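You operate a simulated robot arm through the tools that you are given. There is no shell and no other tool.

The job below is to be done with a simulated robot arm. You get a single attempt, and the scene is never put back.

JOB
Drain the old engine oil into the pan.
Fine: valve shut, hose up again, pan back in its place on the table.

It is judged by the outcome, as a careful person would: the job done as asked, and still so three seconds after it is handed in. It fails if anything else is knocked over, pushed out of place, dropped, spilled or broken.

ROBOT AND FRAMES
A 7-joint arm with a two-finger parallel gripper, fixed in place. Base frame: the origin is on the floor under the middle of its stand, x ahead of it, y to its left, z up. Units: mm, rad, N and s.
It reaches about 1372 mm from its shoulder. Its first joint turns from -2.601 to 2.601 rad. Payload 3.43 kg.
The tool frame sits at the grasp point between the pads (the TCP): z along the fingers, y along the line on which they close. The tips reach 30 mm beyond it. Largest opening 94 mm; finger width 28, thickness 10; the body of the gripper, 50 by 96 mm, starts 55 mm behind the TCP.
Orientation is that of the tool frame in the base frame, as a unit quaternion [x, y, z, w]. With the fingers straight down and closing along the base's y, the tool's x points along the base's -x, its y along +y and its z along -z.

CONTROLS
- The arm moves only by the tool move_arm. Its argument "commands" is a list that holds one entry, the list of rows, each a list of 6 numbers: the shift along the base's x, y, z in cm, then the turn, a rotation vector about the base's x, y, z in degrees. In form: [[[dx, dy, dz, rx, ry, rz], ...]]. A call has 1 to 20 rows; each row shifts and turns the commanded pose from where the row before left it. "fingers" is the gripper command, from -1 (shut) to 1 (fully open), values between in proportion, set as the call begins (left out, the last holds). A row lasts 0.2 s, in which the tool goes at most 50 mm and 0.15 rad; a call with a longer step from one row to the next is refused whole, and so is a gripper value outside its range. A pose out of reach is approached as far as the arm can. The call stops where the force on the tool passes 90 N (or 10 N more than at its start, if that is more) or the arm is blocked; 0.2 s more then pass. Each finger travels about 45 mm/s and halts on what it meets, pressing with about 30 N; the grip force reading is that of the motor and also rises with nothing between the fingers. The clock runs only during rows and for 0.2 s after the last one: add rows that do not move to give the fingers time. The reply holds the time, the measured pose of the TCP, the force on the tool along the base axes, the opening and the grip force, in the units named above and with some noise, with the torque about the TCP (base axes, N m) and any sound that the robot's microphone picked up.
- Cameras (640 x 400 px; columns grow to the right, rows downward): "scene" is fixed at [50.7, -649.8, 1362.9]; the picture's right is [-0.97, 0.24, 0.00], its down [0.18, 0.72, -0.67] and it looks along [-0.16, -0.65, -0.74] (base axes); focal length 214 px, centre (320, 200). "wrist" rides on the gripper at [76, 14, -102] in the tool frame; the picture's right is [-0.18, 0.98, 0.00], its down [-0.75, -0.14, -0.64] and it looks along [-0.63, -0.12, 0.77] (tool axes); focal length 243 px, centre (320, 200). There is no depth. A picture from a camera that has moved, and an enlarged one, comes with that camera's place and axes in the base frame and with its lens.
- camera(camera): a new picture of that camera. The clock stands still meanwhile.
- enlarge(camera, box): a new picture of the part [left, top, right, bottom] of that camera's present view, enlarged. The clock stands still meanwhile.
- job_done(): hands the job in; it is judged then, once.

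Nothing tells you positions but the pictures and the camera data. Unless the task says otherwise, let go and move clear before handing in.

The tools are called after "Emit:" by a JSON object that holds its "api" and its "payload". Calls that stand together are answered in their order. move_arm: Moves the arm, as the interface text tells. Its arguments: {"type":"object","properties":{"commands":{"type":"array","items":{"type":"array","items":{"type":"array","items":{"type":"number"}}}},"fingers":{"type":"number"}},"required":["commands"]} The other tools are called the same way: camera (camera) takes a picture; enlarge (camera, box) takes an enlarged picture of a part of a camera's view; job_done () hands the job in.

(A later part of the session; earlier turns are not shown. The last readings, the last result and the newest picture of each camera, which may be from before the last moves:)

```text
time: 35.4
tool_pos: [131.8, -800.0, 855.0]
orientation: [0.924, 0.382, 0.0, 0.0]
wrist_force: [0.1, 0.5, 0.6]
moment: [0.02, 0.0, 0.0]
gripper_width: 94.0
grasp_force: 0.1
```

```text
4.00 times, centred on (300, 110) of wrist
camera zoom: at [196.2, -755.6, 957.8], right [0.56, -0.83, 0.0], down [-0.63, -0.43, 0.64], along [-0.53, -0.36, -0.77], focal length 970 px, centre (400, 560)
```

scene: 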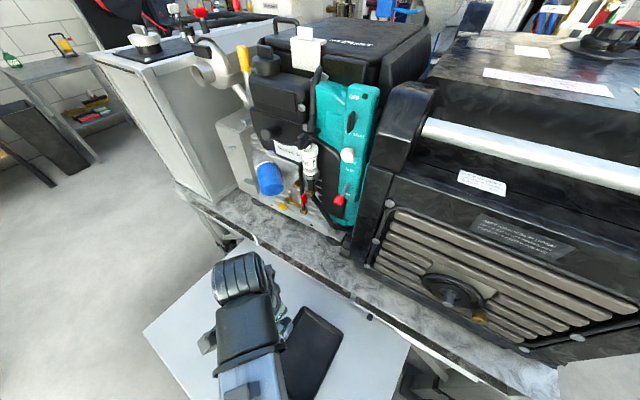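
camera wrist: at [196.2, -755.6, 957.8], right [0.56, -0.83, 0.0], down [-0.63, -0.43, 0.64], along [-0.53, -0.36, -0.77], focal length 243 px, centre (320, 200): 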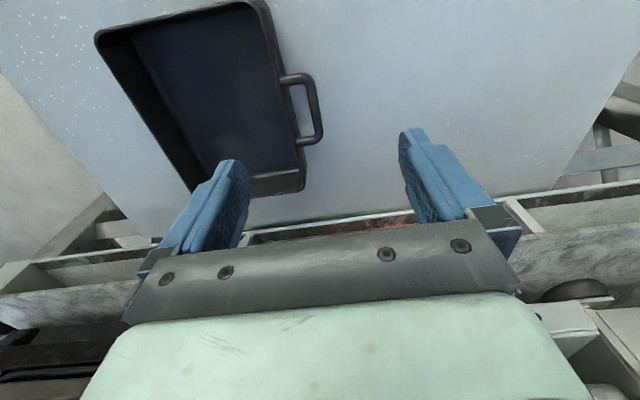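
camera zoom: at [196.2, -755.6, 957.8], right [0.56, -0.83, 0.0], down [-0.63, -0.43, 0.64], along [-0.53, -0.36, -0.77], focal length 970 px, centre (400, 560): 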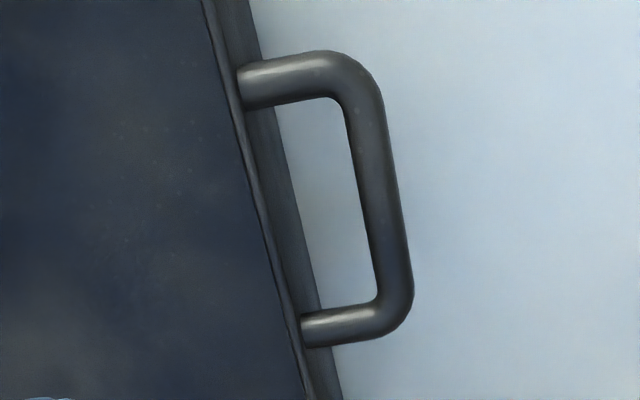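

The rim is at about z = 743, the table about 711, and the handle rod (about 10 mm thick, at z about 737) is centred near (127, -797) with a 20 mm gap to the pan wall. I will set a 20 mm opening, line up over the rod and stop just above it to check.

Emit:
{"api": "move_arm", "payload": {"commands": [[[-0.23, 0.16, -1.5, 0, 0, 0], [-0.23, 0.16, -1.5, 0, 0, 0], [0, 0, -1.5, 0, 0, 0], [0, 0, -1.2, 0, 0, 0], [0, 0, 0, 0, 0, 0], [0, 0, 0, 0, 0, 0]]], "fingers": -0.57}}

Emit:
{"api": "camera", "payload": {"camera": "wrist"}}

Emit:
{"api": "enlarge", "payload": {"camera": "wrist", "box": [260, 90, 380, 210]}}

```text
time: 36.8
tool_pos: [127.1, -796.2, 797.7]
orientation: [0.924, 0.383, 0.0, 0.0]
wrist_force: [-1.2, -0.7, -1.0]
moment: [-0.01, 0.01, 0.05]
gripper_width: 20.4
grasp_force: 0.1
```

```text
taken
camera wrist: at [191.9, -751.3, 901.7], right [0.56, -0.83, 0.0], down [-0.63, -0.43, 0.64], along [-0.53, -0.36, -0.77], focal length 243 px, centre (320, 200)
```

wrist: 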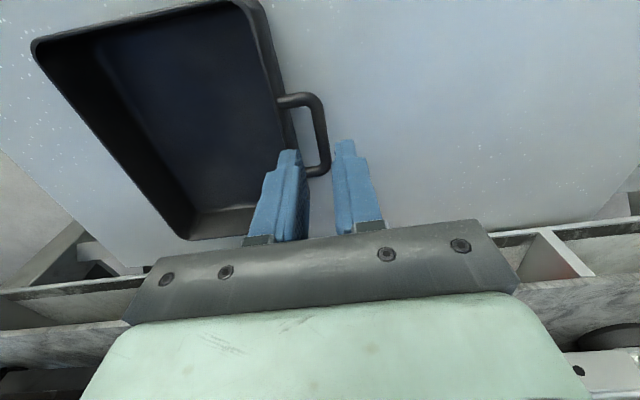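

```text
3.33 times, centred on (320, 150) of wrist
camera zoom: at [191.9, -751.3, 901.7], right [0.56, -0.83, 0.0], down [-0.63, -0.43, 0.64], along [-0.53, -0.36, -0.77], focal length 809 px, centre (320, 367)
```

zoom: 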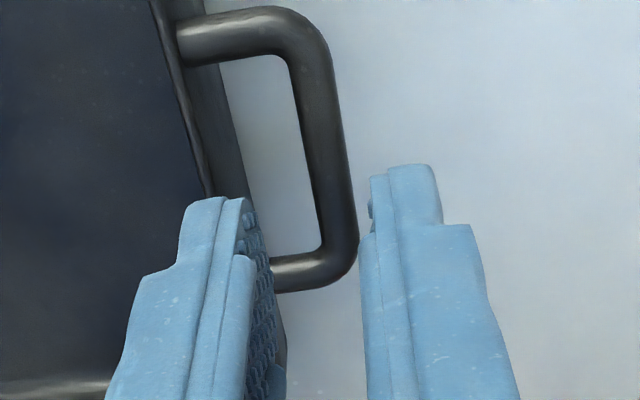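

The fingers straddle the rod line with the near finger over the gap. I will descend most of the way and check again.

Emit:
{"api": "move_arm", "payload": {"commands": [[[0, 0, -1, 0, 0, 0], [0, 0, -1, 0, 0, 0], [0, 0, -1, 0, 0, 0]]]}}

Emit:
{"api": "enlarge", "payload": {"camera": "wrist", "box": [240, 80, 400, 220]}}

Emit:
{"api": "enlarge", "payload": {"camera": "scene", "box": [200, 240, 360, 400]}}

```text
time: 37.6
tool_pos: [128.2, -794.7, 768.5]
orientation: [0.924, 0.383, 0.0, 0.0]
wrist_force: [-0.3, 0.4, -0.3]
moment: [0.01, -0.02, -0.01]
gripper_width: 20.4
grasp_force: 0.1
```

```text
2.86 times, centred on (320, 150) of wrist
camera zoom: at [191.4, -751.0, 872.2], right [0.56, -0.83, 0.0], down [-0.63, -0.43, 0.64], along [-0.53, -0.36, -0.77], focal length 693 px, centre (320, 343)
```

zoom: 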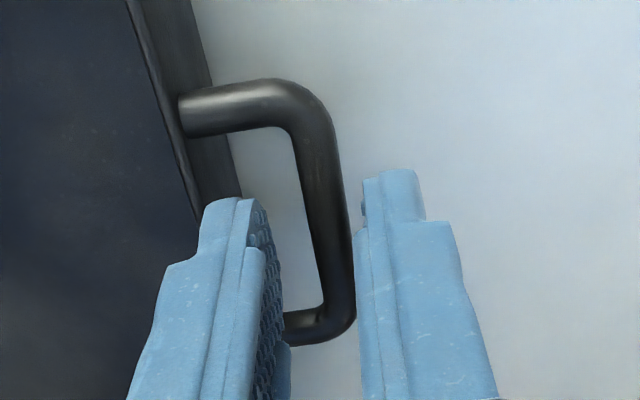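

```text
2.50 times, centred on (280, 320) of scene
camera zoom: at [50.7, -649.8, 1362.9], right [-0.97, 0.24, 0.0], down [0.18, 0.72, -0.67], along [-0.16, -0.65, -0.74], focal length 536 px, centre (420, -100)
```

zoom: 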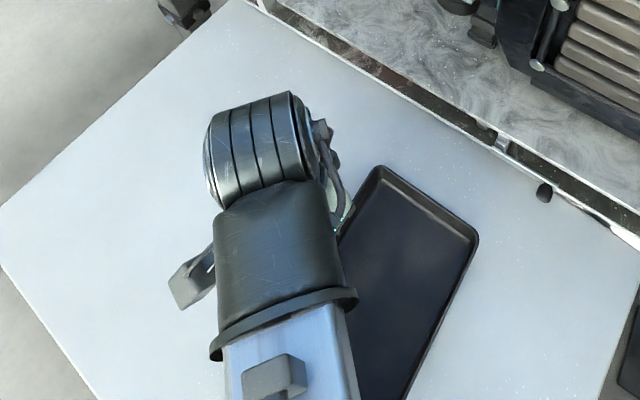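

The rod is centred between the fingers. I will go down the last 20 mm and close on it.

Emit:
{"api": "move_arm", "payload": {"commands": [[[0, 0, -0.7, 0, 0, 0], [0, 0, -0.7, 0, 0, 0], [0, 0, -0.6, 0, 0, 0], [0, 0, 0, 0, 0, 0]]]}}

Emit:
{"api": "enlarge", "payload": {"camera": "wrist", "box": [240, 80, 400, 220]}}

```text
time: 38.6
tool_pos: [126.9, -795.4, 749.3]
orientation: [0.923, 0.384, 0.0, 0.0]
wrist_force: [0.5, -1.0, 0.2]
moment: [0.01, -0.05, 0.0]
gripper_width: 20.1
grasp_force: 0.1
```

```text
2.86 times, centred on (320, 150) of wrist
camera zoom: at [190.5, -751.7, 852.2], right [0.56, -0.83, 0.0], down [-0.63, -0.43, 0.64], along [-0.53, -0.36, -0.77], focal length 693 px, centre (320, 343)
```

zoom: 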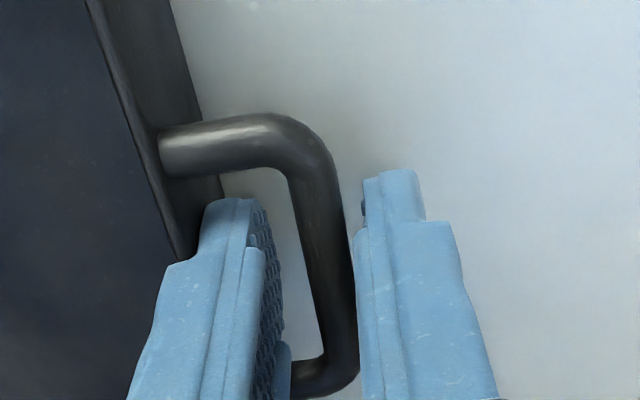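

The rod sits between the pads. I will close on it.

Emit:
{"api": "move_arm", "payload": {"commands": [[[0, 0, 0, 0, 0, 0], [0, 0, 0, 0, 0, 0], [0, 0, 0, 0, 0, 0], [0, 0, 0, 0, 0, 0]]], "fingers": -1}}

Emit:
{"api": "camera", "payload": {"camera": "wrist"}}

Emit:
{"api": "enlarge", "payload": {"camera": "scene", "box": [250, 290, 360, 400]}}

```text
time: 39.6
tool_pos: [126.1, -795.6, 749.5]
orientation: [0.924, 0.383, -0.001, 0.001]
wrist_force: [0.8, -1.4, 0.0]
moment: [0.01, -0.01, 0.08]
gripper_width: 8.3
grasp_force: 30.3
```

```text
taken
camera wrist: at [190.5, -751.7, 852.2], right [0.56, -0.83, 0.0], down [-0.63, -0.43, 0.64], along [-0.53, -0.36, -0.77], focal length 243 px, centre (320, 200)
```

wrist: 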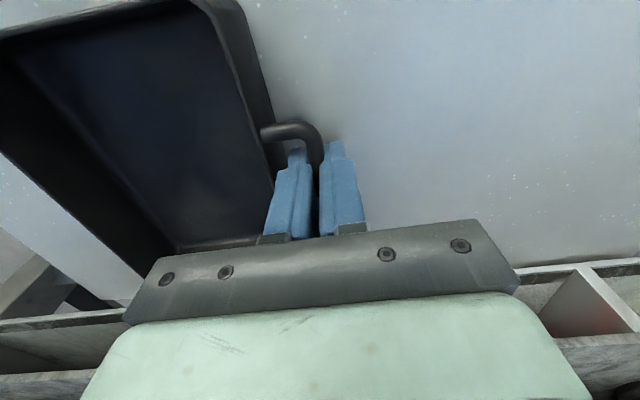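

```text
3.64 times, centred on (305, 345) of scene
camera zoom: at [50.7, -649.8, 1362.9], right [-0.97, 0.24, 0.0], down [0.18, 0.72, -0.67], along [-0.16, -0.65, -0.74], focal length 780 px, centre (374, -327)
```

zoom: 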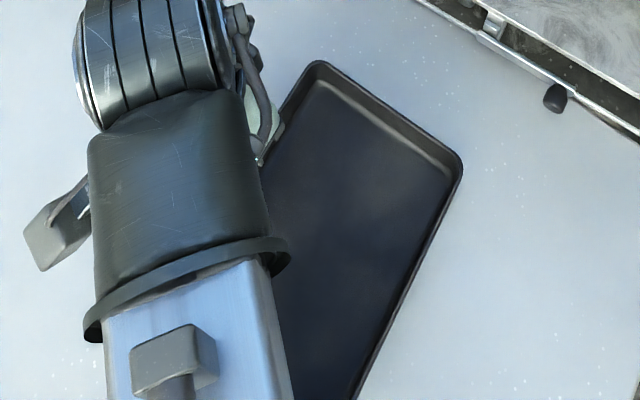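

The rod is held (8.3 mm wide) and the pan shifted only about 2 mm. Before sliding I will check the bench's front edge and underside where the pan's inner end must go.

Emit:
{"api": "enlarge", "payload": {"camera": "wrist", "box": [480, 200, 640, 400]}}

Emit:
{"api": "enlarge", "payload": {"camera": "wrist", "box": [0, 200, 160, 400]}}

Emit:
{"api": "enlarge", "payload": {"camera": "scene", "box": [180, 190, 340, 290]}}

```text
2.00 times, centred on (560, 300) of wrist
camera zoom: at [190.5, -751.7, 852.2], right [0.56, -0.83, 0.0], down [-0.63, -0.43, 0.64], along [-0.53, -0.36, -0.77], focal length 485 px, centre (-160, 0)
```

zoom: 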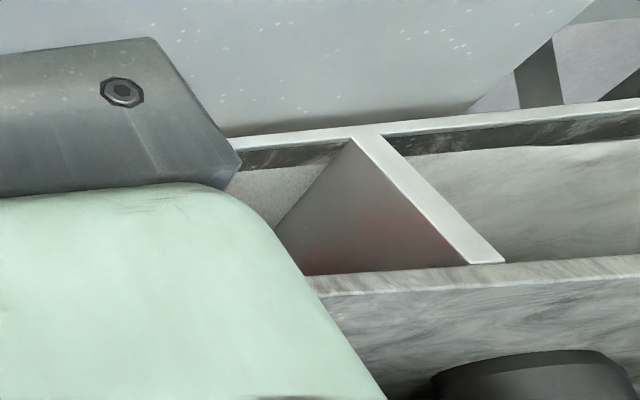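

```text
2.00 times, centred on (80, 300) of wrist
camera zoom: at [190.5, -751.7, 852.2], right [0.56, -0.83, 0.0], down [-0.63, -0.43, 0.64], along [-0.53, -0.36, -0.77], focal length 485 px, centre (800, 0)
```

zoom: 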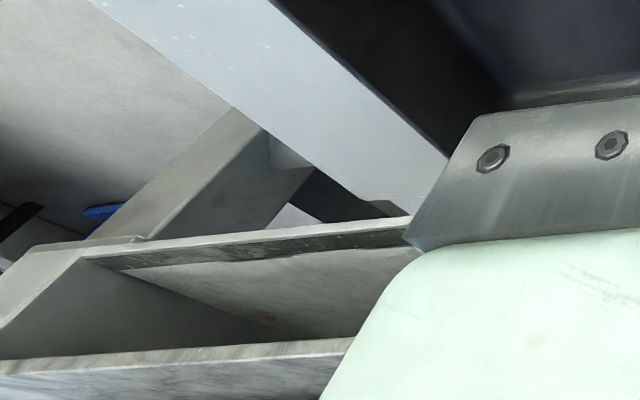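

```text
4.00 times, centred on (260, 240) of scene
camera zoom: at [50.7, -649.8, 1362.9], right [-0.97, 0.24, 0.0], down [0.18, 0.72, -0.67], along [-0.16, -0.65, -0.74], focal length 858 px, centre (560, 40)
```

zoom: 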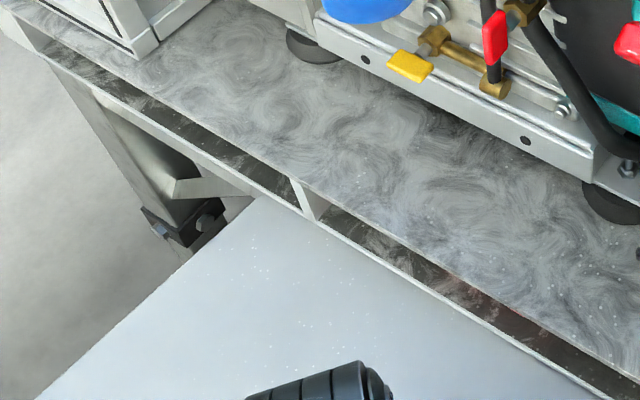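

The bench front is a vertical plane near n = -637 (along the outward 45-degree axis) with a white rail just above table height, so the pan's inner end can come up to about there but not under it. I will slide the pan, flat on the table, to put its middle in line with the hose and its inner wall about 12 mm from the rail.

Emit:
{"api": "move_arm", "payload": {"commands": [[[0.55, -1.26, 0, 0, 0, 0], [0.55, -1.26, 0, 0, 0, 0], [0.55, -1.26, 0, 0, 0, 0], [0.55, -1.26, 0, 0, 0, 0], [0.55, -1.26, 0, 0, 0, 0], [0.55, -1.26, 0, 0, 0, 0], [0.55, -1.26, 0, 0, 0, 0], [0.55, -1.26, 0, 0, 0, 0], [0.55, -1.26, 0, 0, 0, 0], [0.55, -1.26, 0, 0, 0, 0], [0, 0, 0, 0, 0, 0]]]}}

Emit:
{"api": "camera", "payload": {"camera": "scene"}}

Emit:
{"api": "camera", "payload": {"camera": "wrist"}}

```text
time: 42.0
tool_pos: [182.3, -923.0, 748.5]
orientation: [0.924, 0.383, 0.001, -0.001]
wrist_force: [-1.6, -0.3, 0.4]
moment: [-0.07, -0.05, 0.02]
gripper_width: 8.2
grasp_force: 29.5
```

```text
taken
```

scene: 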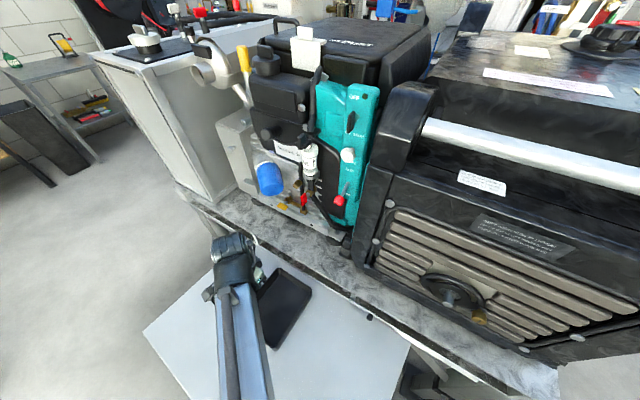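

```text
taken
camera wrist: at [245.8, -878.3, 851.6], right [0.56, -0.83, 0.0], down [-0.63, -0.43, 0.64], along [-0.53, -0.36, -0.77], focal length 243 px, centre (320, 200)
```

wrist: 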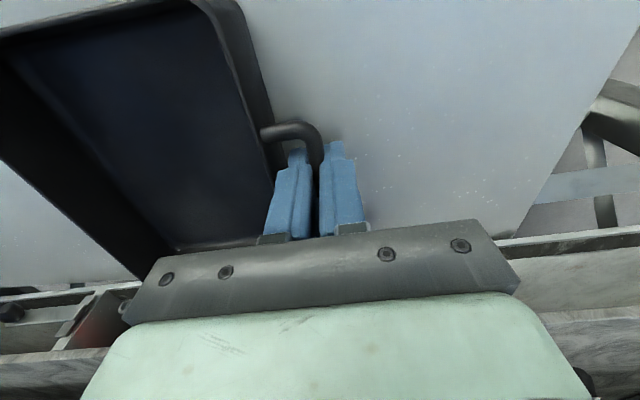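

The pan slides along evenly. I will take it the last 54 mm, then check its place against the rail.

Emit:
{"api": "move_arm", "payload": {"commands": [[[0.55, -1.23, 0, 0, 0, 0], [0.55, -1.23, 0, 0, 0, 0], [0.55, -1.23, 0, 0, 0, 0], [0, 0, 0, 0, 0, 0]]]}}

Emit:
{"api": "enlarge", "payload": {"camera": "scene", "box": [200, 160, 360, 360]}}

Emit:
{"api": "enlarge", "payload": {"camera": "scene", "box": [240, 240, 330, 350]}}

Emit:
{"api": "enlarge", "payload": {"camera": "wrist", "box": [0, 180, 200, 380]}}

```text
time: 43.0
tool_pos: [199.1, -958.9, 750.8]
orientation: [0.924, 0.382, 0.0, 0.0]
wrist_force: [-0.5, -1.1, 3.8]
moment: [0.04, -0.05, -0.06]
gripper_width: 8.4
grasp_force: 29.7
```

```text
2.00 times, centred on (280, 260) of scene
camera zoom: at [50.7, -649.8, 1362.9], right [-0.97, 0.24, 0.0], down [0.18, 0.72, -0.67], along [-0.16, -0.65, -0.74], focal length 429 px, centre (400, 80)
```

zoom: 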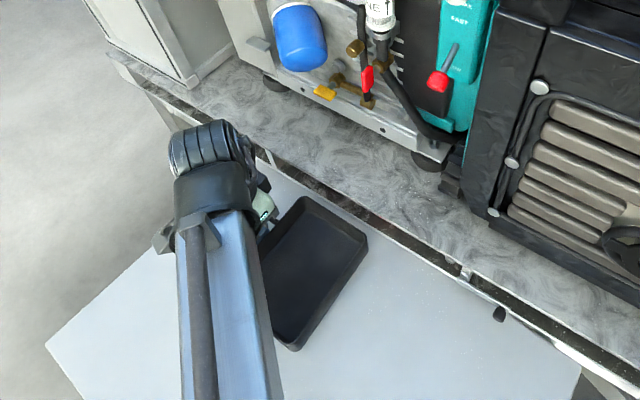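

```text
3.64 times, centred on (285, 295) of scene
camera zoom: at [50.7, -649.8, 1362.9], right [-0.97, 0.24, 0.0], down [0.18, 0.72, -0.67], along [-0.16, -0.65, -0.74], focal length 780 px, centre (447, -146)
```

zoom: 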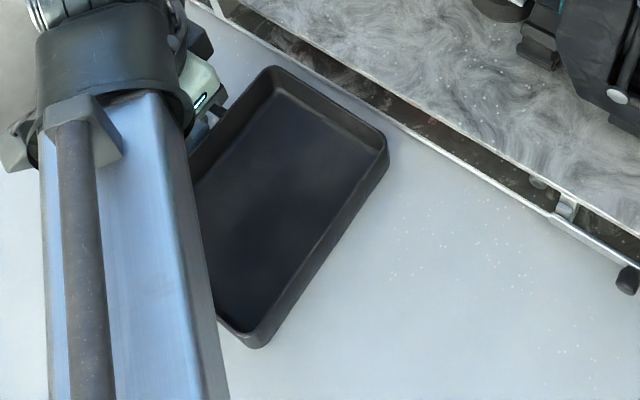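

```text
2.00 times, centred on (100, 280) of wrist
camera zoom: at [262.6, -915.6, 851.7], right [0.56, -0.83, 0.0], down [-0.63, -0.43, 0.64], along [-0.53, -0.36, -0.77], focal length 485 px, centre (760, 40)
```

zoom: 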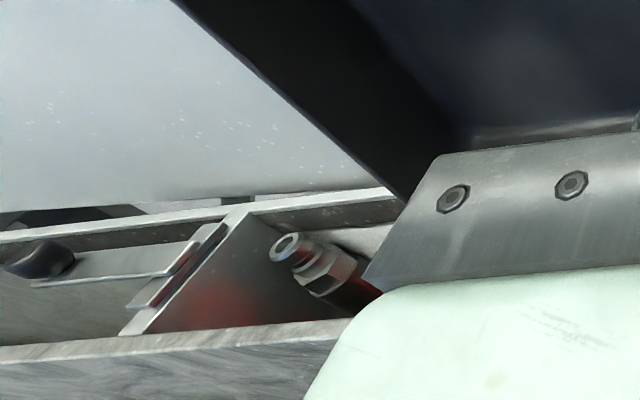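

The pan is 18 mm or so from the rail and a little short of the hose line. I will move it the last 15 mm.

Emit:
{"api": "move_arm", "payload": {"commands": [[[0.2, -0.74, 0, 0, 0, 0], [0.2, -0.74, 0, 0, 0, 0], [0, 0, 0, 0, 0, 0]]]}}

Emit:
{"api": "enlarge", "payload": {"camera": "scene", "box": [240, 160, 340, 350]}}

Emit:
{"api": "enlarge", "payload": {"camera": "wrist", "box": [0, 0, 320, 260]}}

```text
time: 43.8
tool_pos: [204.2, -973.7, 747.9]
orientation: [0.924, 0.382, 0.0, 0.001]
wrist_force: [0.2, 0.1, 1.0]
moment: [-0.05, -0.02, -0.03]
gripper_width: 8.0
grasp_force: 30.2
```

```text
2.11 times, centred on (290, 255) of scene
camera zoom: at [50.7, -649.8, 1362.9], right [-0.97, 0.24, 0.0], down [0.18, 0.72, -0.67], along [-0.16, -0.65, -0.74], focal length 452 px, centre (383, 84)
```

zoom: 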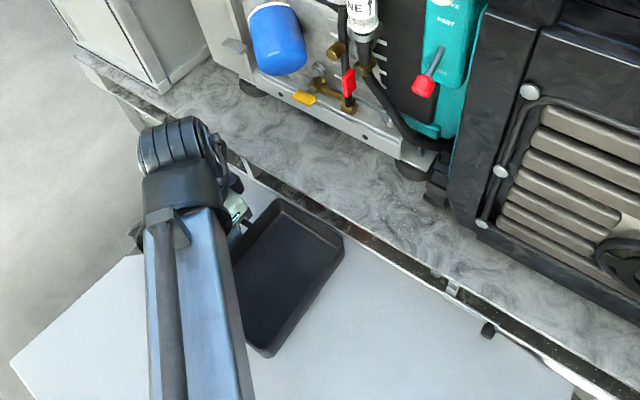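

```text
1.54 times, centred on (160, 130) of wrist
camera zoom: at [266.9, -930.1, 851.9], right [0.56, -0.83, 0.0], down [-0.63, -0.43, 0.64], along [-0.53, -0.36, -0.77], focal length 373 px, centre (566, 308)
```

zoom: 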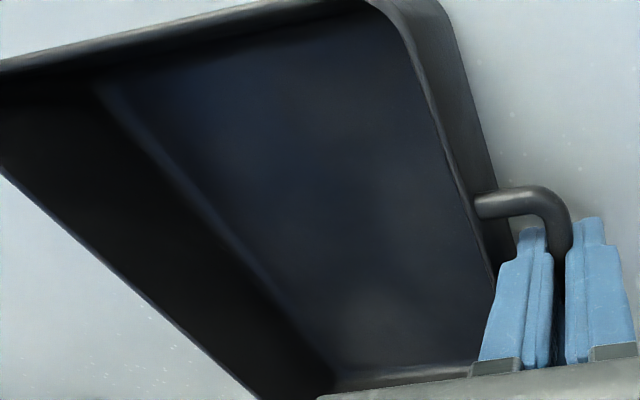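

The pan is now in line with the hose, its inner wall about 9 mm from the rail. I will open just enough to free the rod, rise straight up, and look.

Emit:
{"api": "move_arm", "payload": {"commands": [[[0, 0, 0, 0, 0, 0], [0, 0, 0, 0, 0, 0], [0, 0, 1, 0, 0, 0], [0, 0, 1.5, 0, 0, 0], [0, 0, 2, 0, 0, 0], [0, 0, 3, 0, 0, 0], [0, 0, 4, 0, 0, 0], [0, 0, 4, 0, 0, 0], [0, 0, 4, 0, 0, 0], [0, 0, 4, 0, 0, 0]]], "fingers": -0.57}}

Emit:
{"api": "camera", "payload": {"camera": "wrist"}}

Emit:
{"api": "camera", "payload": {"camera": "scene"}}

```text
time: 46.0
tool_pos: [204.1, -974.3, 984.5]
orientation: [0.924, 0.383, 0.0, -0.001]
wrist_force: [0.1, 0.2, 0.5]
moment: [0.01, 0.01, 0.0]
gripper_width: 20.2
grasp_force: 0.2
```

```text
taken
camera wrist: at [266.8, -930.4, 1087.6], right [0.56, -0.83, 0.0], down [-0.63, -0.43, 0.64], along [-0.53, -0.36, -0.77], focal length 243 px, centre (320, 200)
```

wrist: 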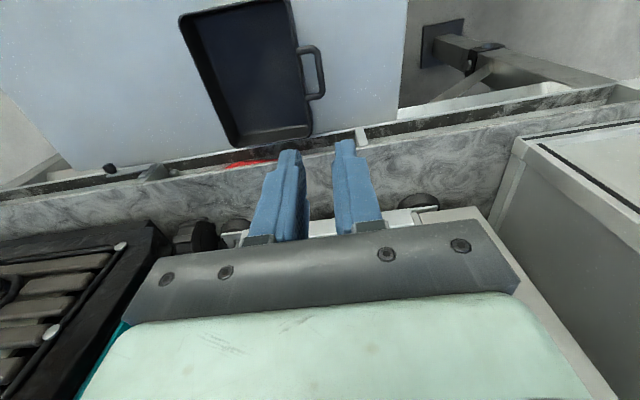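

```text
taken
```

scene: 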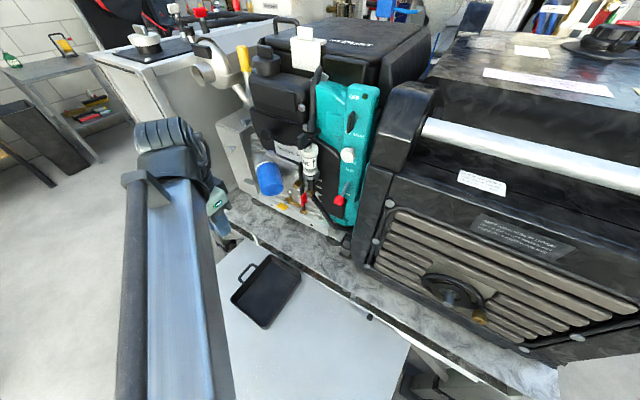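

The pan stands free in its new place. Next is the hose: I will tilt the fingers 45 degrees toward the engine with a 28 mm opening, so as to take the brass knob between the fingers while staying clear of the red lever and the fuel filter beside it.

Emit:
{"api": "move_arm", "payload": {"commands": [[[-1.5, -0.32, 1.2, -3.18, 3.18, 0], [-1.5, -0.32, 1.2, -3.18, 3.18, 0], [-1.5, -0.32, 1.2, -3.18, 3.18, 0], [-1.5, -0.32, 1.2, -3.18, 3.18, 0], [-1.5, -0.32, 0.8, -3.18, 3.18, 0], [-1.5, -0.32, 0.6, -3.18, 3.18, 0], [-1.5, -0.32, 0.4, -3.18, 3.18, 0], [-1.5, -0.32, 0.3, -3.18, 3.18, 0], [-1.5, -0.32, 0.2, -3.18, 3.18, 0], [-1.5, -0.32, 0, -3.18, 3.18, 0], [0, 0, 0, 0, 0, 0]]], "fingers": -0.4}}

Emit:
{"api": "camera", "payload": {"camera": "wrist"}}

Emit:
{"api": "camera", "payload": {"camera": "scene"}}

```text
time: 48.4
tool_pos: [53.2, -1006.3, 1054.8]
orientation: [0.853, 0.354, -0.354, 0.147]
wrist_force: [-0.5, -0.4, -0.2]
moment: [0.01, -0.01, -0.01]
gripper_width: 28.4
grasp_force: 0.0
```

```text
taken
camera wrist: at [153.2, -926.9, 1073.5], right [0.6, -0.79, 0.13], down [-0.16, 0.04, 0.99], along [-0.78, -0.61, -0.1], focal length 243 px, centre (320, 200)
```

wrist: 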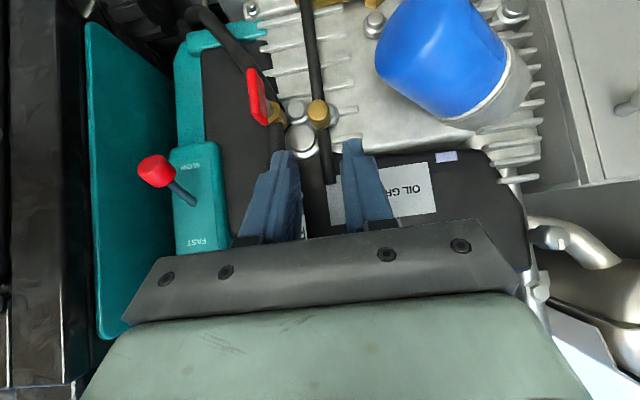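

```text
taken
```

scene: 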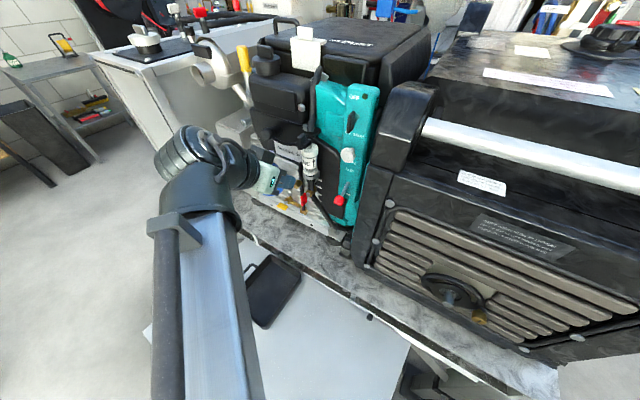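

The knob shows between the fingers at (318, 113), with the red lever off to the left. I will enlarge to check the line-up before advancing.

Emit:
{"api": "enlarge", "payload": {"camera": "wrist", "box": [220, 60, 420, 240]}}

Emit:
{"api": "enlarge", "payload": {"camera": "scene", "box": [240, 130, 340, 230]}}

```text
2.22 times, centred on (320, 150) of wrist
camera zoom: at [153.2, -926.9, 1073.5], right [0.6, -0.79, 0.13], down [-0.16, 0.04, 0.99], along [-0.78, -0.61, -0.1], focal length 539 px, centre (320, 311)
```

zoom: 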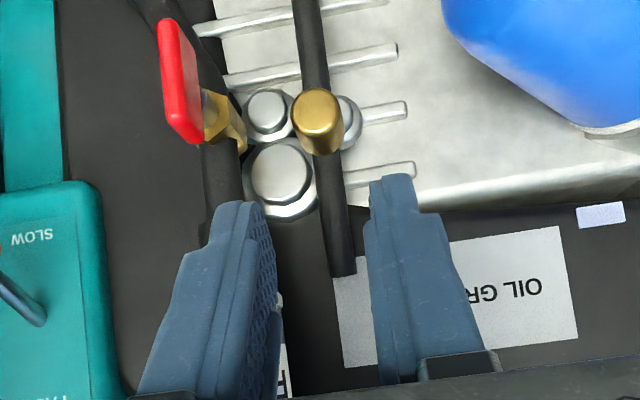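

```text
4.00 times, centred on (290, 180) of scene
camera zoom: at [50.7, -649.8, 1362.9], right [-0.97, 0.24, 0.0], down [0.18, 0.72, -0.67], along [-0.16, -0.65, -0.74], focal length 858 px, centre (440, 280)
```

zoom: 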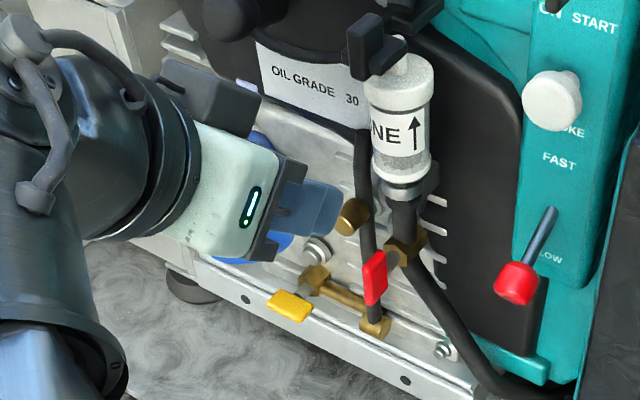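

The knob is well centred between the fingers and the red lever lies outside. I will advance half-way and check.

Emit:
{"api": "move_arm", "payload": {"commands": [[[-0.7, -0.7, -1, 0, 0, 0], [-0.7, -0.7, -1, 0, 0, 0], [-0.7, -0.7, -1, 0, 0, 0], [-0.7, -0.7, -1, 0, 0, 0]]]}}

Emit:
{"api": "enlarge", "payload": {"camera": "wrist", "box": [220, 60, 420, 240]}}

Emit:
{"api": "enlarge", "payload": {"camera": "scene", "box": [240, 130, 340, 230]}}

```text
time: 49.4
tool_pos: [27.2, -1033.5, 1013.3]
orientation: [0.854, 0.354, -0.352, 0.146]
wrist_force: [0.3, 0.0, 0.0]
moment: [0.0, -0.03, 0.02]
gripper_width: 28.0
grasp_force: 0.0
```

```text
2.22 times, centred on (320, 150) of wrist
camera zoom: at [125.2, -954.1, 1034.1], right [0.6, -0.79, 0.13], down [-0.16, 0.04, 0.99], along [-0.78, -0.61, -0.1], focal length 539 px, centre (320, 311)
```

zoom: 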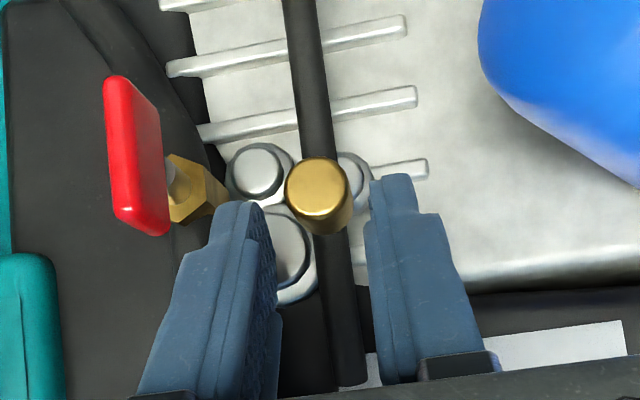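

```text
4.00 times, centred on (290, 180) of scene
camera zoom: at [50.7, -649.8, 1362.9], right [-0.97, 0.24, 0.0], down [0.18, 0.72, -0.67], along [-0.16, -0.65, -0.74], focal length 858 px, centre (440, 280)
```

zoom: 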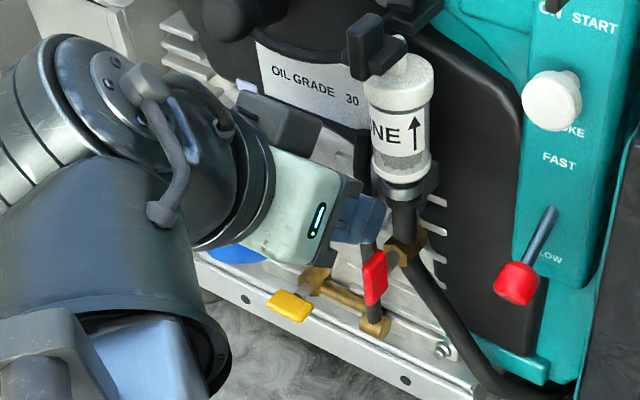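

The fingertips are about to straddle the knob, with the near finger roughly 6-10 mm clear of the red lever. I will narrow the opening slightly and go in the last 23 mm.

Emit:
{"api": "move_arm", "payload": {"commands": [[[-0.35, -0.41, -0.57, 0, 0, 0], [-0.35, -0.41, -0.57, 0, 0, 0], [-0.35, -0.41, -0.57, 0, 0, 0], [0, 0, 0, 0, 0, 0]]], "fingers": -0.44}}

Emit:
{"api": "enlarge", "payload": {"camera": "wrist", "box": [220, 60, 420, 240]}}

Emit:
{"api": "enlarge", "payload": {"camera": "scene", "box": [260, 130, 340, 210]}}

```text
time: 50.4
tool_pos: [15.1, -1045.7, 994.2]
orientation: [0.855, 0.353, -0.351, 0.144]
wrist_force: [5.2, 6.6, -28.5]
moment: [-0.77, -0.36, -0.22]
gripper_width: 26.0
grasp_force: 0.0
```

```text
2.22 times, centred on (320, 150) of wrist
camera zoom: at [113.6, -967.2, 1013.2], right [0.6, -0.79, 0.13], down [-0.16, 0.04, 0.99], along [-0.78, -0.61, -0.1], focal length 539 px, centre (320, 311)
```

zoom: 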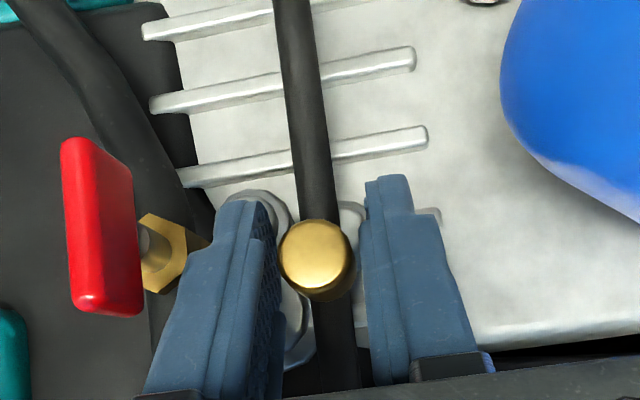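

```text
5.00 times, centred on (300, 170) of scene
camera zoom: at [50.7, -649.8, 1362.9], right [-0.97, 0.24, 0.0], down [0.18, 0.72, -0.67], along [-0.16, -0.65, -0.74], focal length 1072 px, centre (420, 350)
```

zoom: 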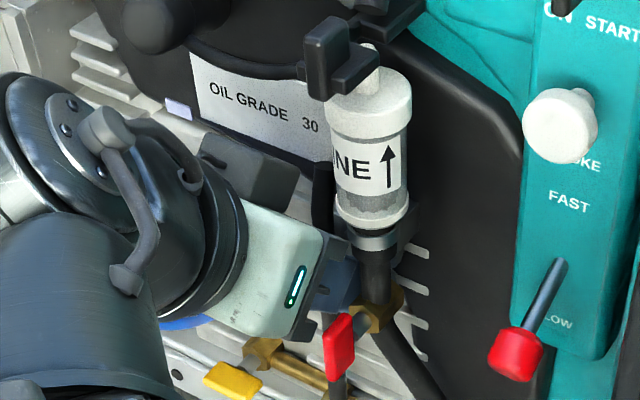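

The picture shows the knob between the fingers, but the wrist reads 28 N downward, so the left finger's upper edge is touching the fuel hose clamp above. I will back straight out to relieve it.

Emit:
{"api": "move_arm", "payload": {"commands": [[[0.35, 0.35, -0.1, 0, 0, 0], [0.5, 0.5, 0, 0, 0, 0], [0.5, 0.5, 0, 0, 0, 0], [0, 0, 0, 0, 0, 0]]]}}

Emit:
{"api": "camera", "payload": {"camera": "wrist"}}

Emit:
{"api": "enlarge", "payload": {"camera": "wrist", "box": [190, 60, 420, 240]}}

Emit:
{"api": "enlarge", "payload": {"camera": "scene", "box": [260, 120, 360, 220]}}

```text
time: 51.4
tool_pos: [28.5, -1032.4, 996.2]
orientation: [0.854, 0.354, -0.353, 0.147]
wrist_force: [-0.3, 0.0, -0.2]
moment: [-0.04, -0.03, 0.0]
gripper_width: 26.3
grasp_force: 0.1
```

```text
taken
camera wrist: at [127.3, -953.3, 1015.3], right [0.6, -0.79, 0.13], down [-0.16, 0.04, 0.99], along [-0.78, -0.61, -0.1], focal length 243 px, centre (320, 200)
```

wrist: 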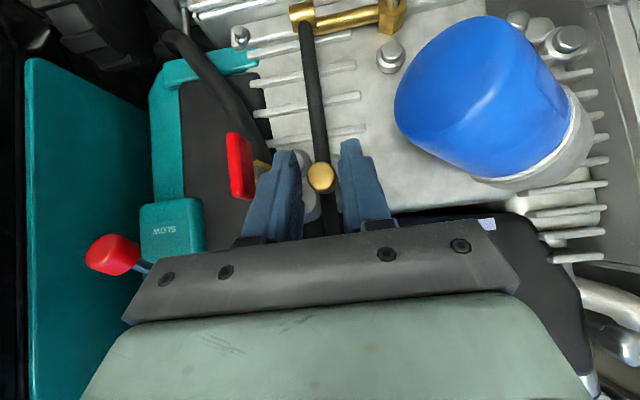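

```text
2.22 times, centred on (305, 150) of wrist
camera zoom: at [127.3, -953.3, 1015.3], right [0.6, -0.79, 0.13], down [-0.16, 0.04, 0.99], along [-0.78, -0.61, -0.1], focal length 539 px, centre (353, 311)
```

zoom: 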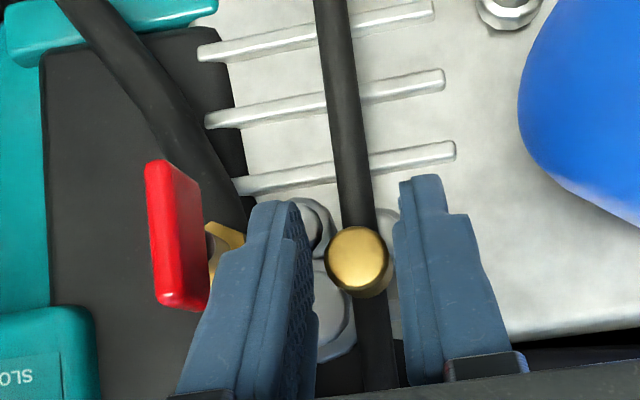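

```text
4.00 times, centred on (310, 170) of scene
camera zoom: at [50.7, -649.8, 1362.9], right [-0.97, 0.24, 0.0], down [0.18, 0.72, -0.67], along [-0.16, -0.65, -0.74], focal length 858 px, centre (360, 320)
```

zoom: 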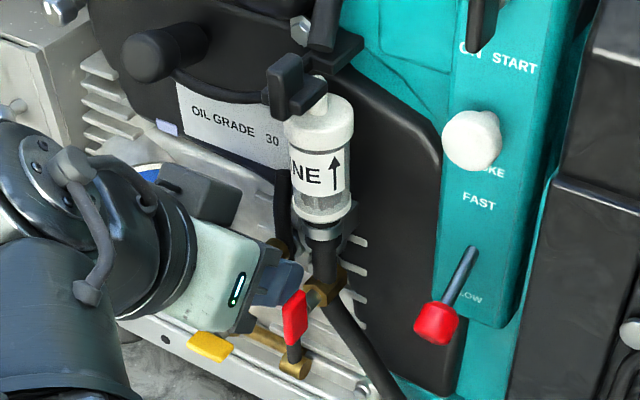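

Force is back to zero and the red lever is unmoved. A flatter approach will pass under the clamp, so I will tilt the fingers 25 degrees further toward horizontal here before going in again.

Emit:
{"api": "move_arm", "payload": {"commands": [[[0.08, 0.05, 0.08, -3.54, 3.54, 0], [0.08, 0.05, 0.08, -3.54, 3.54, 0], [0.08, 0.05, 0.08, -3.54, 3.54, 0], [0.08, 0.05, 0.08, -3.54, 3.54, 0], [0.08, 0.05, 0.08, -3.54, 3.54, 0], [0, 0, 0, 0, 0, 0]]]}}

Emit:
{"api": "enlarge", "payload": {"camera": "wrist", "box": [190, 60, 420, 240]}}

Emit:
{"api": "enlarge", "payload": {"camera": "scene", "box": [260, 120, 360, 220]}}

```text
time: 52.8
tool_pos: [32.5, -1030.5, 1000.5]
orientation: [0.757, 0.313, -0.53, 0.22]
wrist_force: [-0.2, 0.8, 0.1]
moment: [0.01, 0.01, 0.01]
gripper_width: 26.3
grasp_force: 0.1
```

```text
2.22 times, centred on (305, 150) of wrist
camera zoom: at [128.5, -954.1, 964.0], right [0.65, -0.74, 0.17], down [0.15, 0.34, 0.93], along [-0.75, -0.58, 0.33], focal length 539 px, centre (353, 311)
```

zoom: 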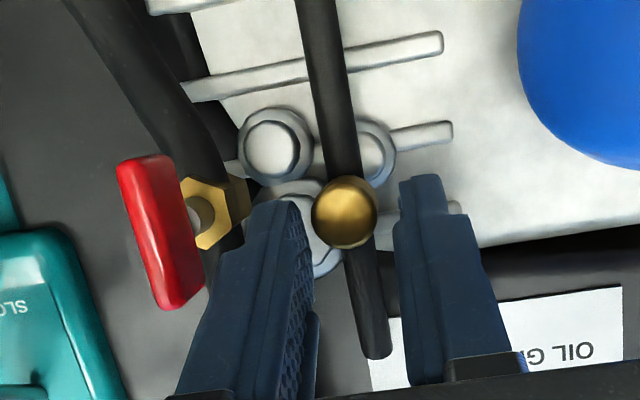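

```text
4.00 times, centred on (310, 170) of scene
camera zoom: at [50.7, -649.8, 1362.9], right [-0.97, 0.24, 0.0], down [0.18, 0.72, -0.67], along [-0.16, -0.65, -0.74], focal length 858 px, centre (360, 320)
```

zoom: 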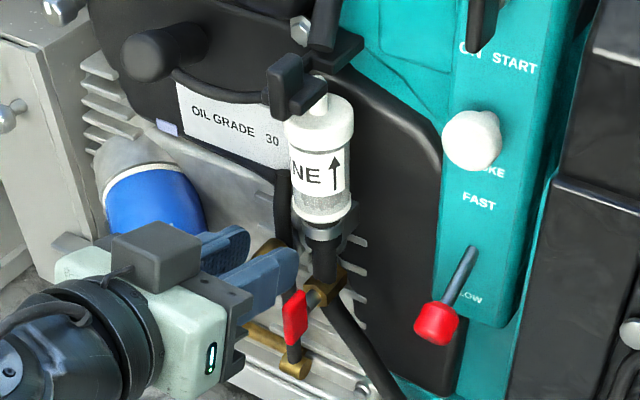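

The line is good now, but the near finger would pass within about 3 mm of the brass fuel fitting, so I will narrow to 24 mm and only go in until the fingertips overlap the front 14 mm of the knob.

Emit:
{"api": "move_arm", "payload": {"commands": [[[0, 0, 0, 0, 0, 0], [-0.26, -0.24, -0.13, 0, 0, 0], [-0.26, -0.24, -0.13, 0, 0, 0], [-0.26, -0.24, -0.13, 0, 0, 0], [0, 0, 0, 0, 0, 0]]], "fingers": -0.48}}

Emit:
{"api": "enlarge", "payload": {"camera": "wrist", "box": [190, 60, 420, 240]}}

Emit:
{"api": "enlarge", "payload": {"camera": "scene", "box": [260, 120, 360, 220]}}

```text
time: 54.0
tool_pos: [24.8, -1038.7, 995.9]
orientation: [0.757, 0.314, -0.53, 0.22]
wrist_force: [0.3, 0.3, 0.0]
moment: [0.02, 0.0, 0.04]
gripper_width: 24.3
grasp_force: 0.1
```

```text
2.22 times, centred on (305, 150) of wrist
camera zoom: at [120.6, -960.9, 960.2], right [0.65, -0.74, 0.17], down [0.14, 0.34, 0.93], along [-0.75, -0.58, 0.33], focal length 539 px, centre (353, 311)
```

zoom: 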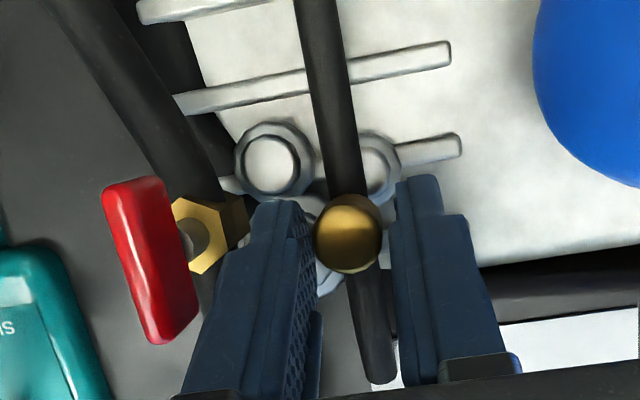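

```text
4.00 times, centred on (310, 170) of scene
camera zoom: at [50.7, -649.8, 1362.9], right [-0.97, 0.24, 0.0], down [0.18, 0.72, -0.67], along [-0.16, -0.65, -0.74], focal length 858 px, centre (360, 320)
```

zoom: 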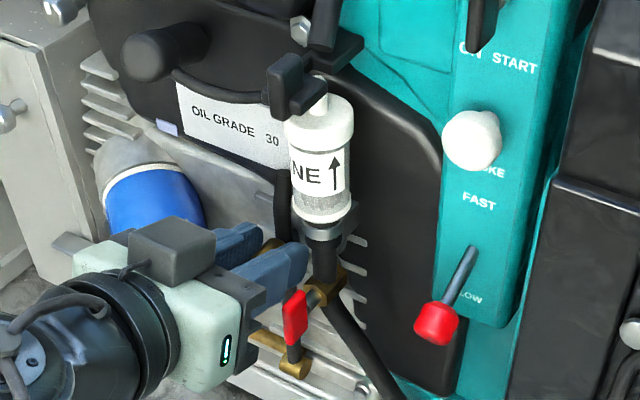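

No contact force, and the knob lies between the pads. I will close on it.

Emit:
{"api": "move_arm", "payload": {"commands": [[[0, 0, 0, 0, 0, 0], [0, 0, 0, 0, 0, 0], [0, 0, 0, 0, 0, 0], [0, 0, 0, 0, 0, 0]]], "fingers": -1}}

Emit:
{"api": "enlarge", "payload": {"camera": "wrist", "box": [190, 60, 420, 240]}}

```text
time: 55.0
tool_pos: [24.1, -1037.7, 994.9]
orientation: [0.757, 0.314, -0.529, 0.219]
wrist_force: [-4.2, 4.4, -0.8]
moment: [0.05, 0.05, 0.17]
gripper_width: 17.2
grasp_force: 44.5
```

```text
2.22 times, centred on (305, 150) of wrist
camera zoom: at [120.1, -960.5, 960.2], right [0.65, -0.74, 0.17], down [0.14, 0.34, 0.93], along [-0.75, -0.58, 0.33], focal length 539 px, centre (353, 311)
```

zoom: 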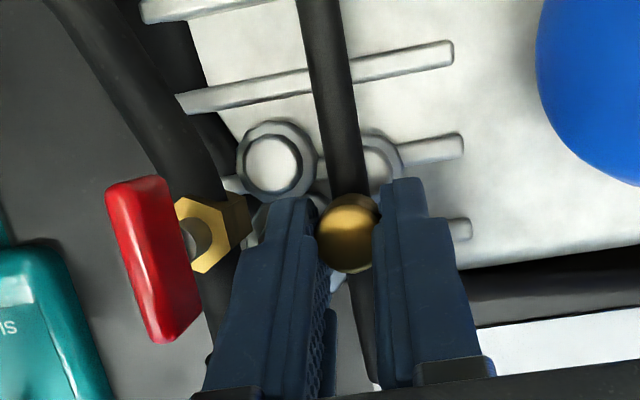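

The knob is held at 17 mm. I will now swing the hose out about its elbow, a first 10 degrees, and read the force.

Emit:
{"api": "move_arm", "payload": {"commands": [[[0.5, 0.5, -0.12, 0, 0, 0], [0.5, 0.5, -0.18, 0, 0, 0], [0.5, 0.5, -0.27, 0, 0, 0], [0, 0, 0, 0, 0, 0]]]}}

Emit:
{"api": "enlarge", "payload": {"camera": "wrist", "box": [190, 60, 420, 240]}}

Emit:
{"api": "enlarge", "payload": {"camera": "scene", "box": [260, 120, 360, 220]}}

```text
time: 56.0
tool_pos: [39.2, -1021.5, 991.4]
orientation: [0.757, 0.313, -0.531, 0.219]
wrist_force: [-11.0, 3.3, 12.3]
moment: [-0.98, 1.16, 0.03]
gripper_width: 16.9
grasp_force: 44.7
```

```text
2.22 times, centred on (305, 150) of wrist
camera zoom: at [135.4, -945.0, 955.7], right [0.65, -0.74, 0.17], down [0.15, 0.35, 0.93], along [-0.75, -0.58, 0.33], focal length 539 px, centre (353, 311)
```

zoom: 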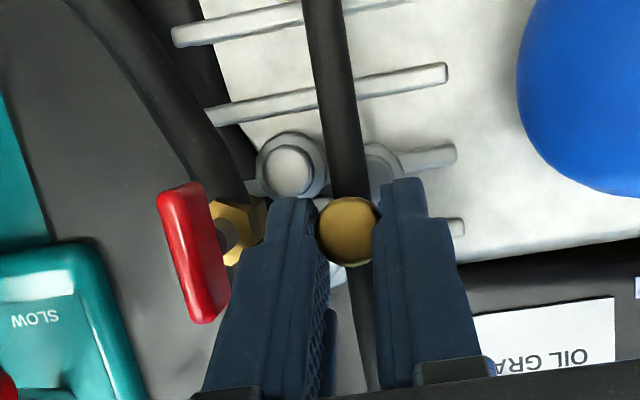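

```text
4.00 times, centred on (310, 170) of scene
camera zoom: at [50.7, -649.8, 1362.9], right [-0.97, 0.24, 0.0], down [0.18, 0.72, -0.67], along [-0.16, -0.65, -0.74], focal length 858 px, centre (360, 320)
```

zoom: 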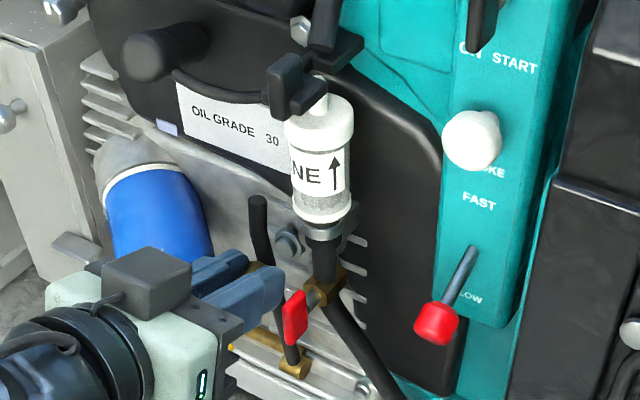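

The hose swings out freely, its tip now visible away from the label. I will carry it on along the arc to about 40 degrees, easing the tool's tilt as it goes.

Emit:
{"api": "move_arm", "payload": {"commands": [[[0.68, 0.68, -0.38, 1.77, -1.77, 0], [0.68, 0.68, -0.38, 1.77, -1.77, 0], [0.61, 0.61, -0.55, 1.77, -1.77, 0], [0.61, 0.61, -0.55, 1.77, -1.77, 0], [0.52, 0.52, -0.7, 1.77, -1.77, 0], [0.52, 0.52, -0.7, 1.77, -1.77, 0], [0, 0, 0, 0, 0, 0]]]}}

Emit:
{"api": "enlarge", "payload": {"camera": "wrist", "box": [190, 60, 420, 240]}}

Emit:
{"api": "enlarge", "payload": {"camera": "scene", "box": [240, 120, 360, 240]}}

```text
time: 57.6
tool_pos: [75.0, -983.6, 959.4]
orientation: [0.82, 0.338, -0.428, 0.176]
wrist_force: [-10.6, 14.8, 16.8]
moment: [-0.98, 1.07, -0.4]
gripper_width: 16.4
grasp_force: 44.7
```

```text
2.22 times, centred on (305, 150) of wrist
camera zoom: at [175.5, -905.3, 956.2], right [0.62, -0.77, 0.15], down [-0.03, 0.17, 0.99], along [-0.78, -0.62, 0.08], focal length 539 px, centre (353, 311)
```

zoom: 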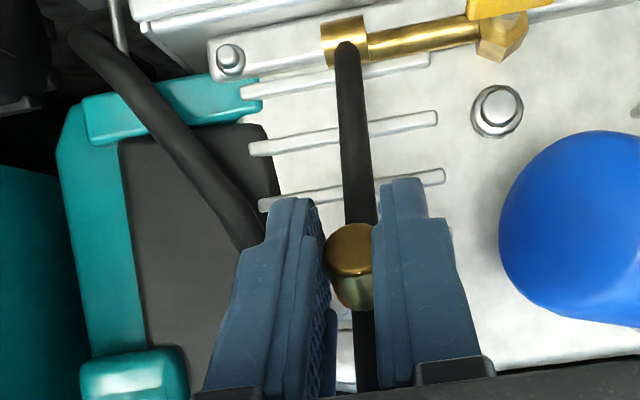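

```text
3.33 times, centred on (300, 180) of scene
camera zoom: at [50.7, -649.8, 1362.9], right [-0.97, 0.24, 0.0], down [0.18, 0.72, -0.67], along [-0.16, -0.65, -0.74], focal length 715 px, centre (387, 267)
```

zoom: 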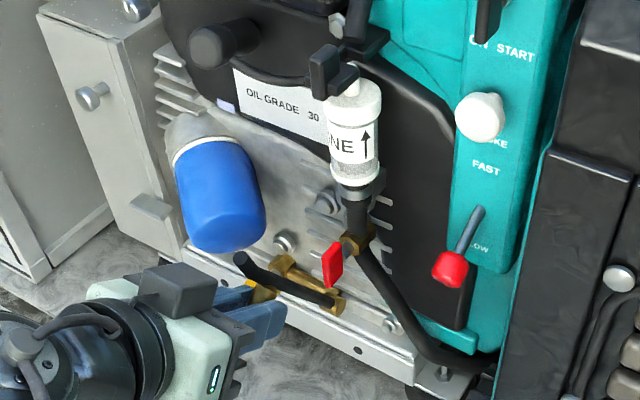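

The hose is about half-way down, following well with modest forces. I will go on to about 70 degrees with a slight sideways correction.

Emit:
{"api": "move_arm", "payload": {"commands": [[[0.36, 0.45, -0.82, 1.77, -1.77, 0], [0.36, 0.45, -0.82, 1.77, -1.77, 0], [0.24, 0.33, -0.93, 1.77, -1.77, 0], [0.28, 0.28, -0.93, 1.77, -1.77, 0], [0.15, 0.15, -1.0, 1.77, -1.77, 0], [0.15, 0.15, -1.0, 1.77, -1.77, 0], [0, 0, 0, 0, 0, 0]]]}}

Emit:
{"api": "camera", "payload": {"camera": "wrist"}}

Emit:
{"api": "enlarge", "payload": {"camera": "scene", "box": [220, 120, 360, 260]}}

```text
time: 59.2
tool_pos: [94.3, -964.6, 905.8]
orientation: [0.868, 0.36, -0.316, 0.132]
wrist_force: [44.6, 27.0, 36.6]
moment: [-2.03, 1.97, 0.24]
gripper_width: 16.5
grasp_force: 45.1
```

```text
taken
camera wrist: at [192.3, -887.3, 935.7], right [0.6, -0.79, 0.12], down [-0.22, -0.02, 0.98], along [-0.77, -0.61, -0.18], focal length 243 px, centre (320, 200)
```

wrist: 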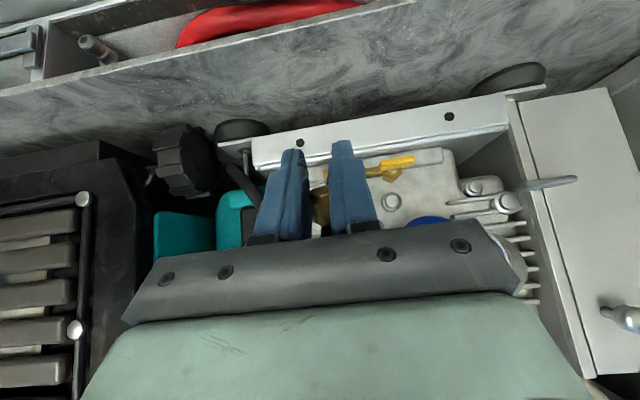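

```text
2.86 times, centred on (290, 190) of scene
camera zoom: at [50.7, -649.8, 1362.9], right [-0.97, 0.24, 0.0], down [0.18, 0.72, -0.67], along [-0.16, -0.65, -0.74], focal length 613 px, centre (406, 229)
```

zoom: 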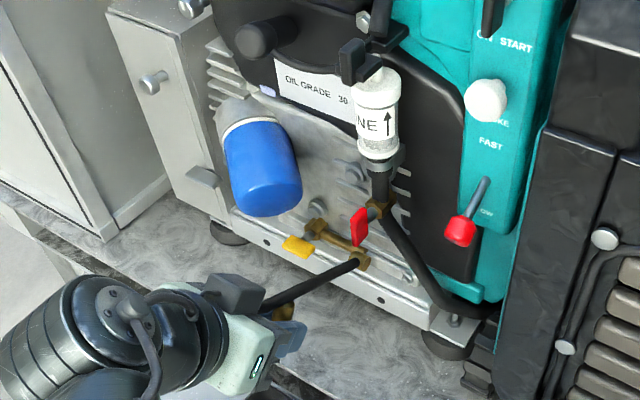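

The pull now shows about 60 N along the hose, so its true pivot lies a little lower than I assumed and my arc is too tight. I will ease outward by about 6 mm before going on.

Emit:
{"api": "move_arm", "payload": {"commands": [[[0.25, 0.15, 0.15, 0, 0, 0], [0.2, 0.12, 0.1, 0, 0, 0], [0, 0, 0, 0, 0, 0]]]}}

Emit:
{"api": "enlarge", "payload": {"camera": "wrist", "box": [220, 100, 440, 260]}}

Emit:
{"api": "enlarge", "payload": {"camera": "scene", "box": [240, 170, 340, 260]}}

```text
time: 60.0
tool_pos: [94.9, -965.8, 905.6]
orientation: [0.868, 0.36, -0.316, 0.131]
wrist_force: [24.5, 0.3, 13.5]
moment: [-0.79, 0.72, 0.21]
gripper_width: 16.7
grasp_force: 45.2
```

```text
2.50 times, centred on (330, 180) of wrist
camera zoom: at [192.9, -887.6, 935.2], right [0.59, -0.8, 0.12], down [-0.22, -0.02, 0.98], along [-0.77, -0.61, -0.18], focal length 606 px, centre (295, 250)
```

zoom: 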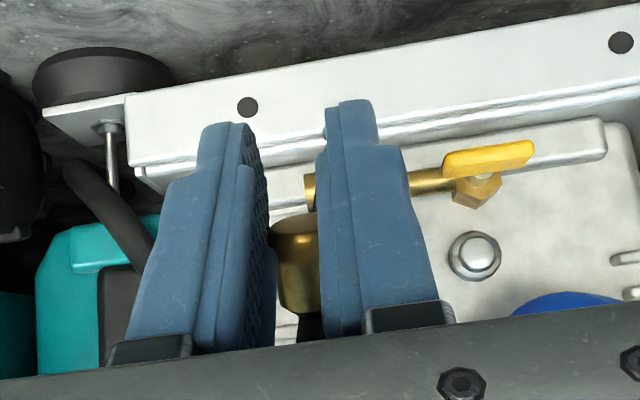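

```text
4.44 times, centred on (290, 215) of scene
camera zoom: at [50.7, -649.8, 1362.9], right [-0.97, 0.24, 0.0], down [0.18, 0.72, -0.67], along [-0.16, -0.65, -0.74], focal length 953 px, centre (453, 133)
```

zoom: 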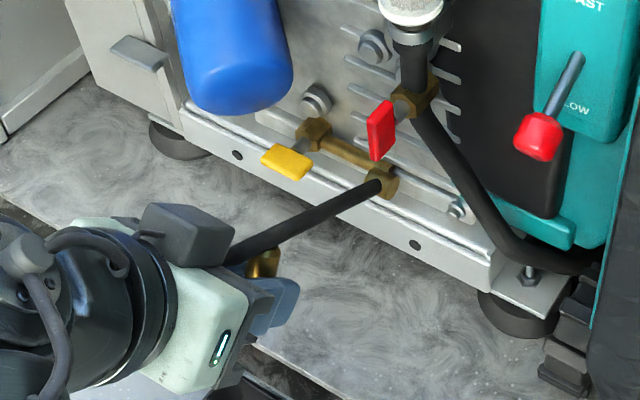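

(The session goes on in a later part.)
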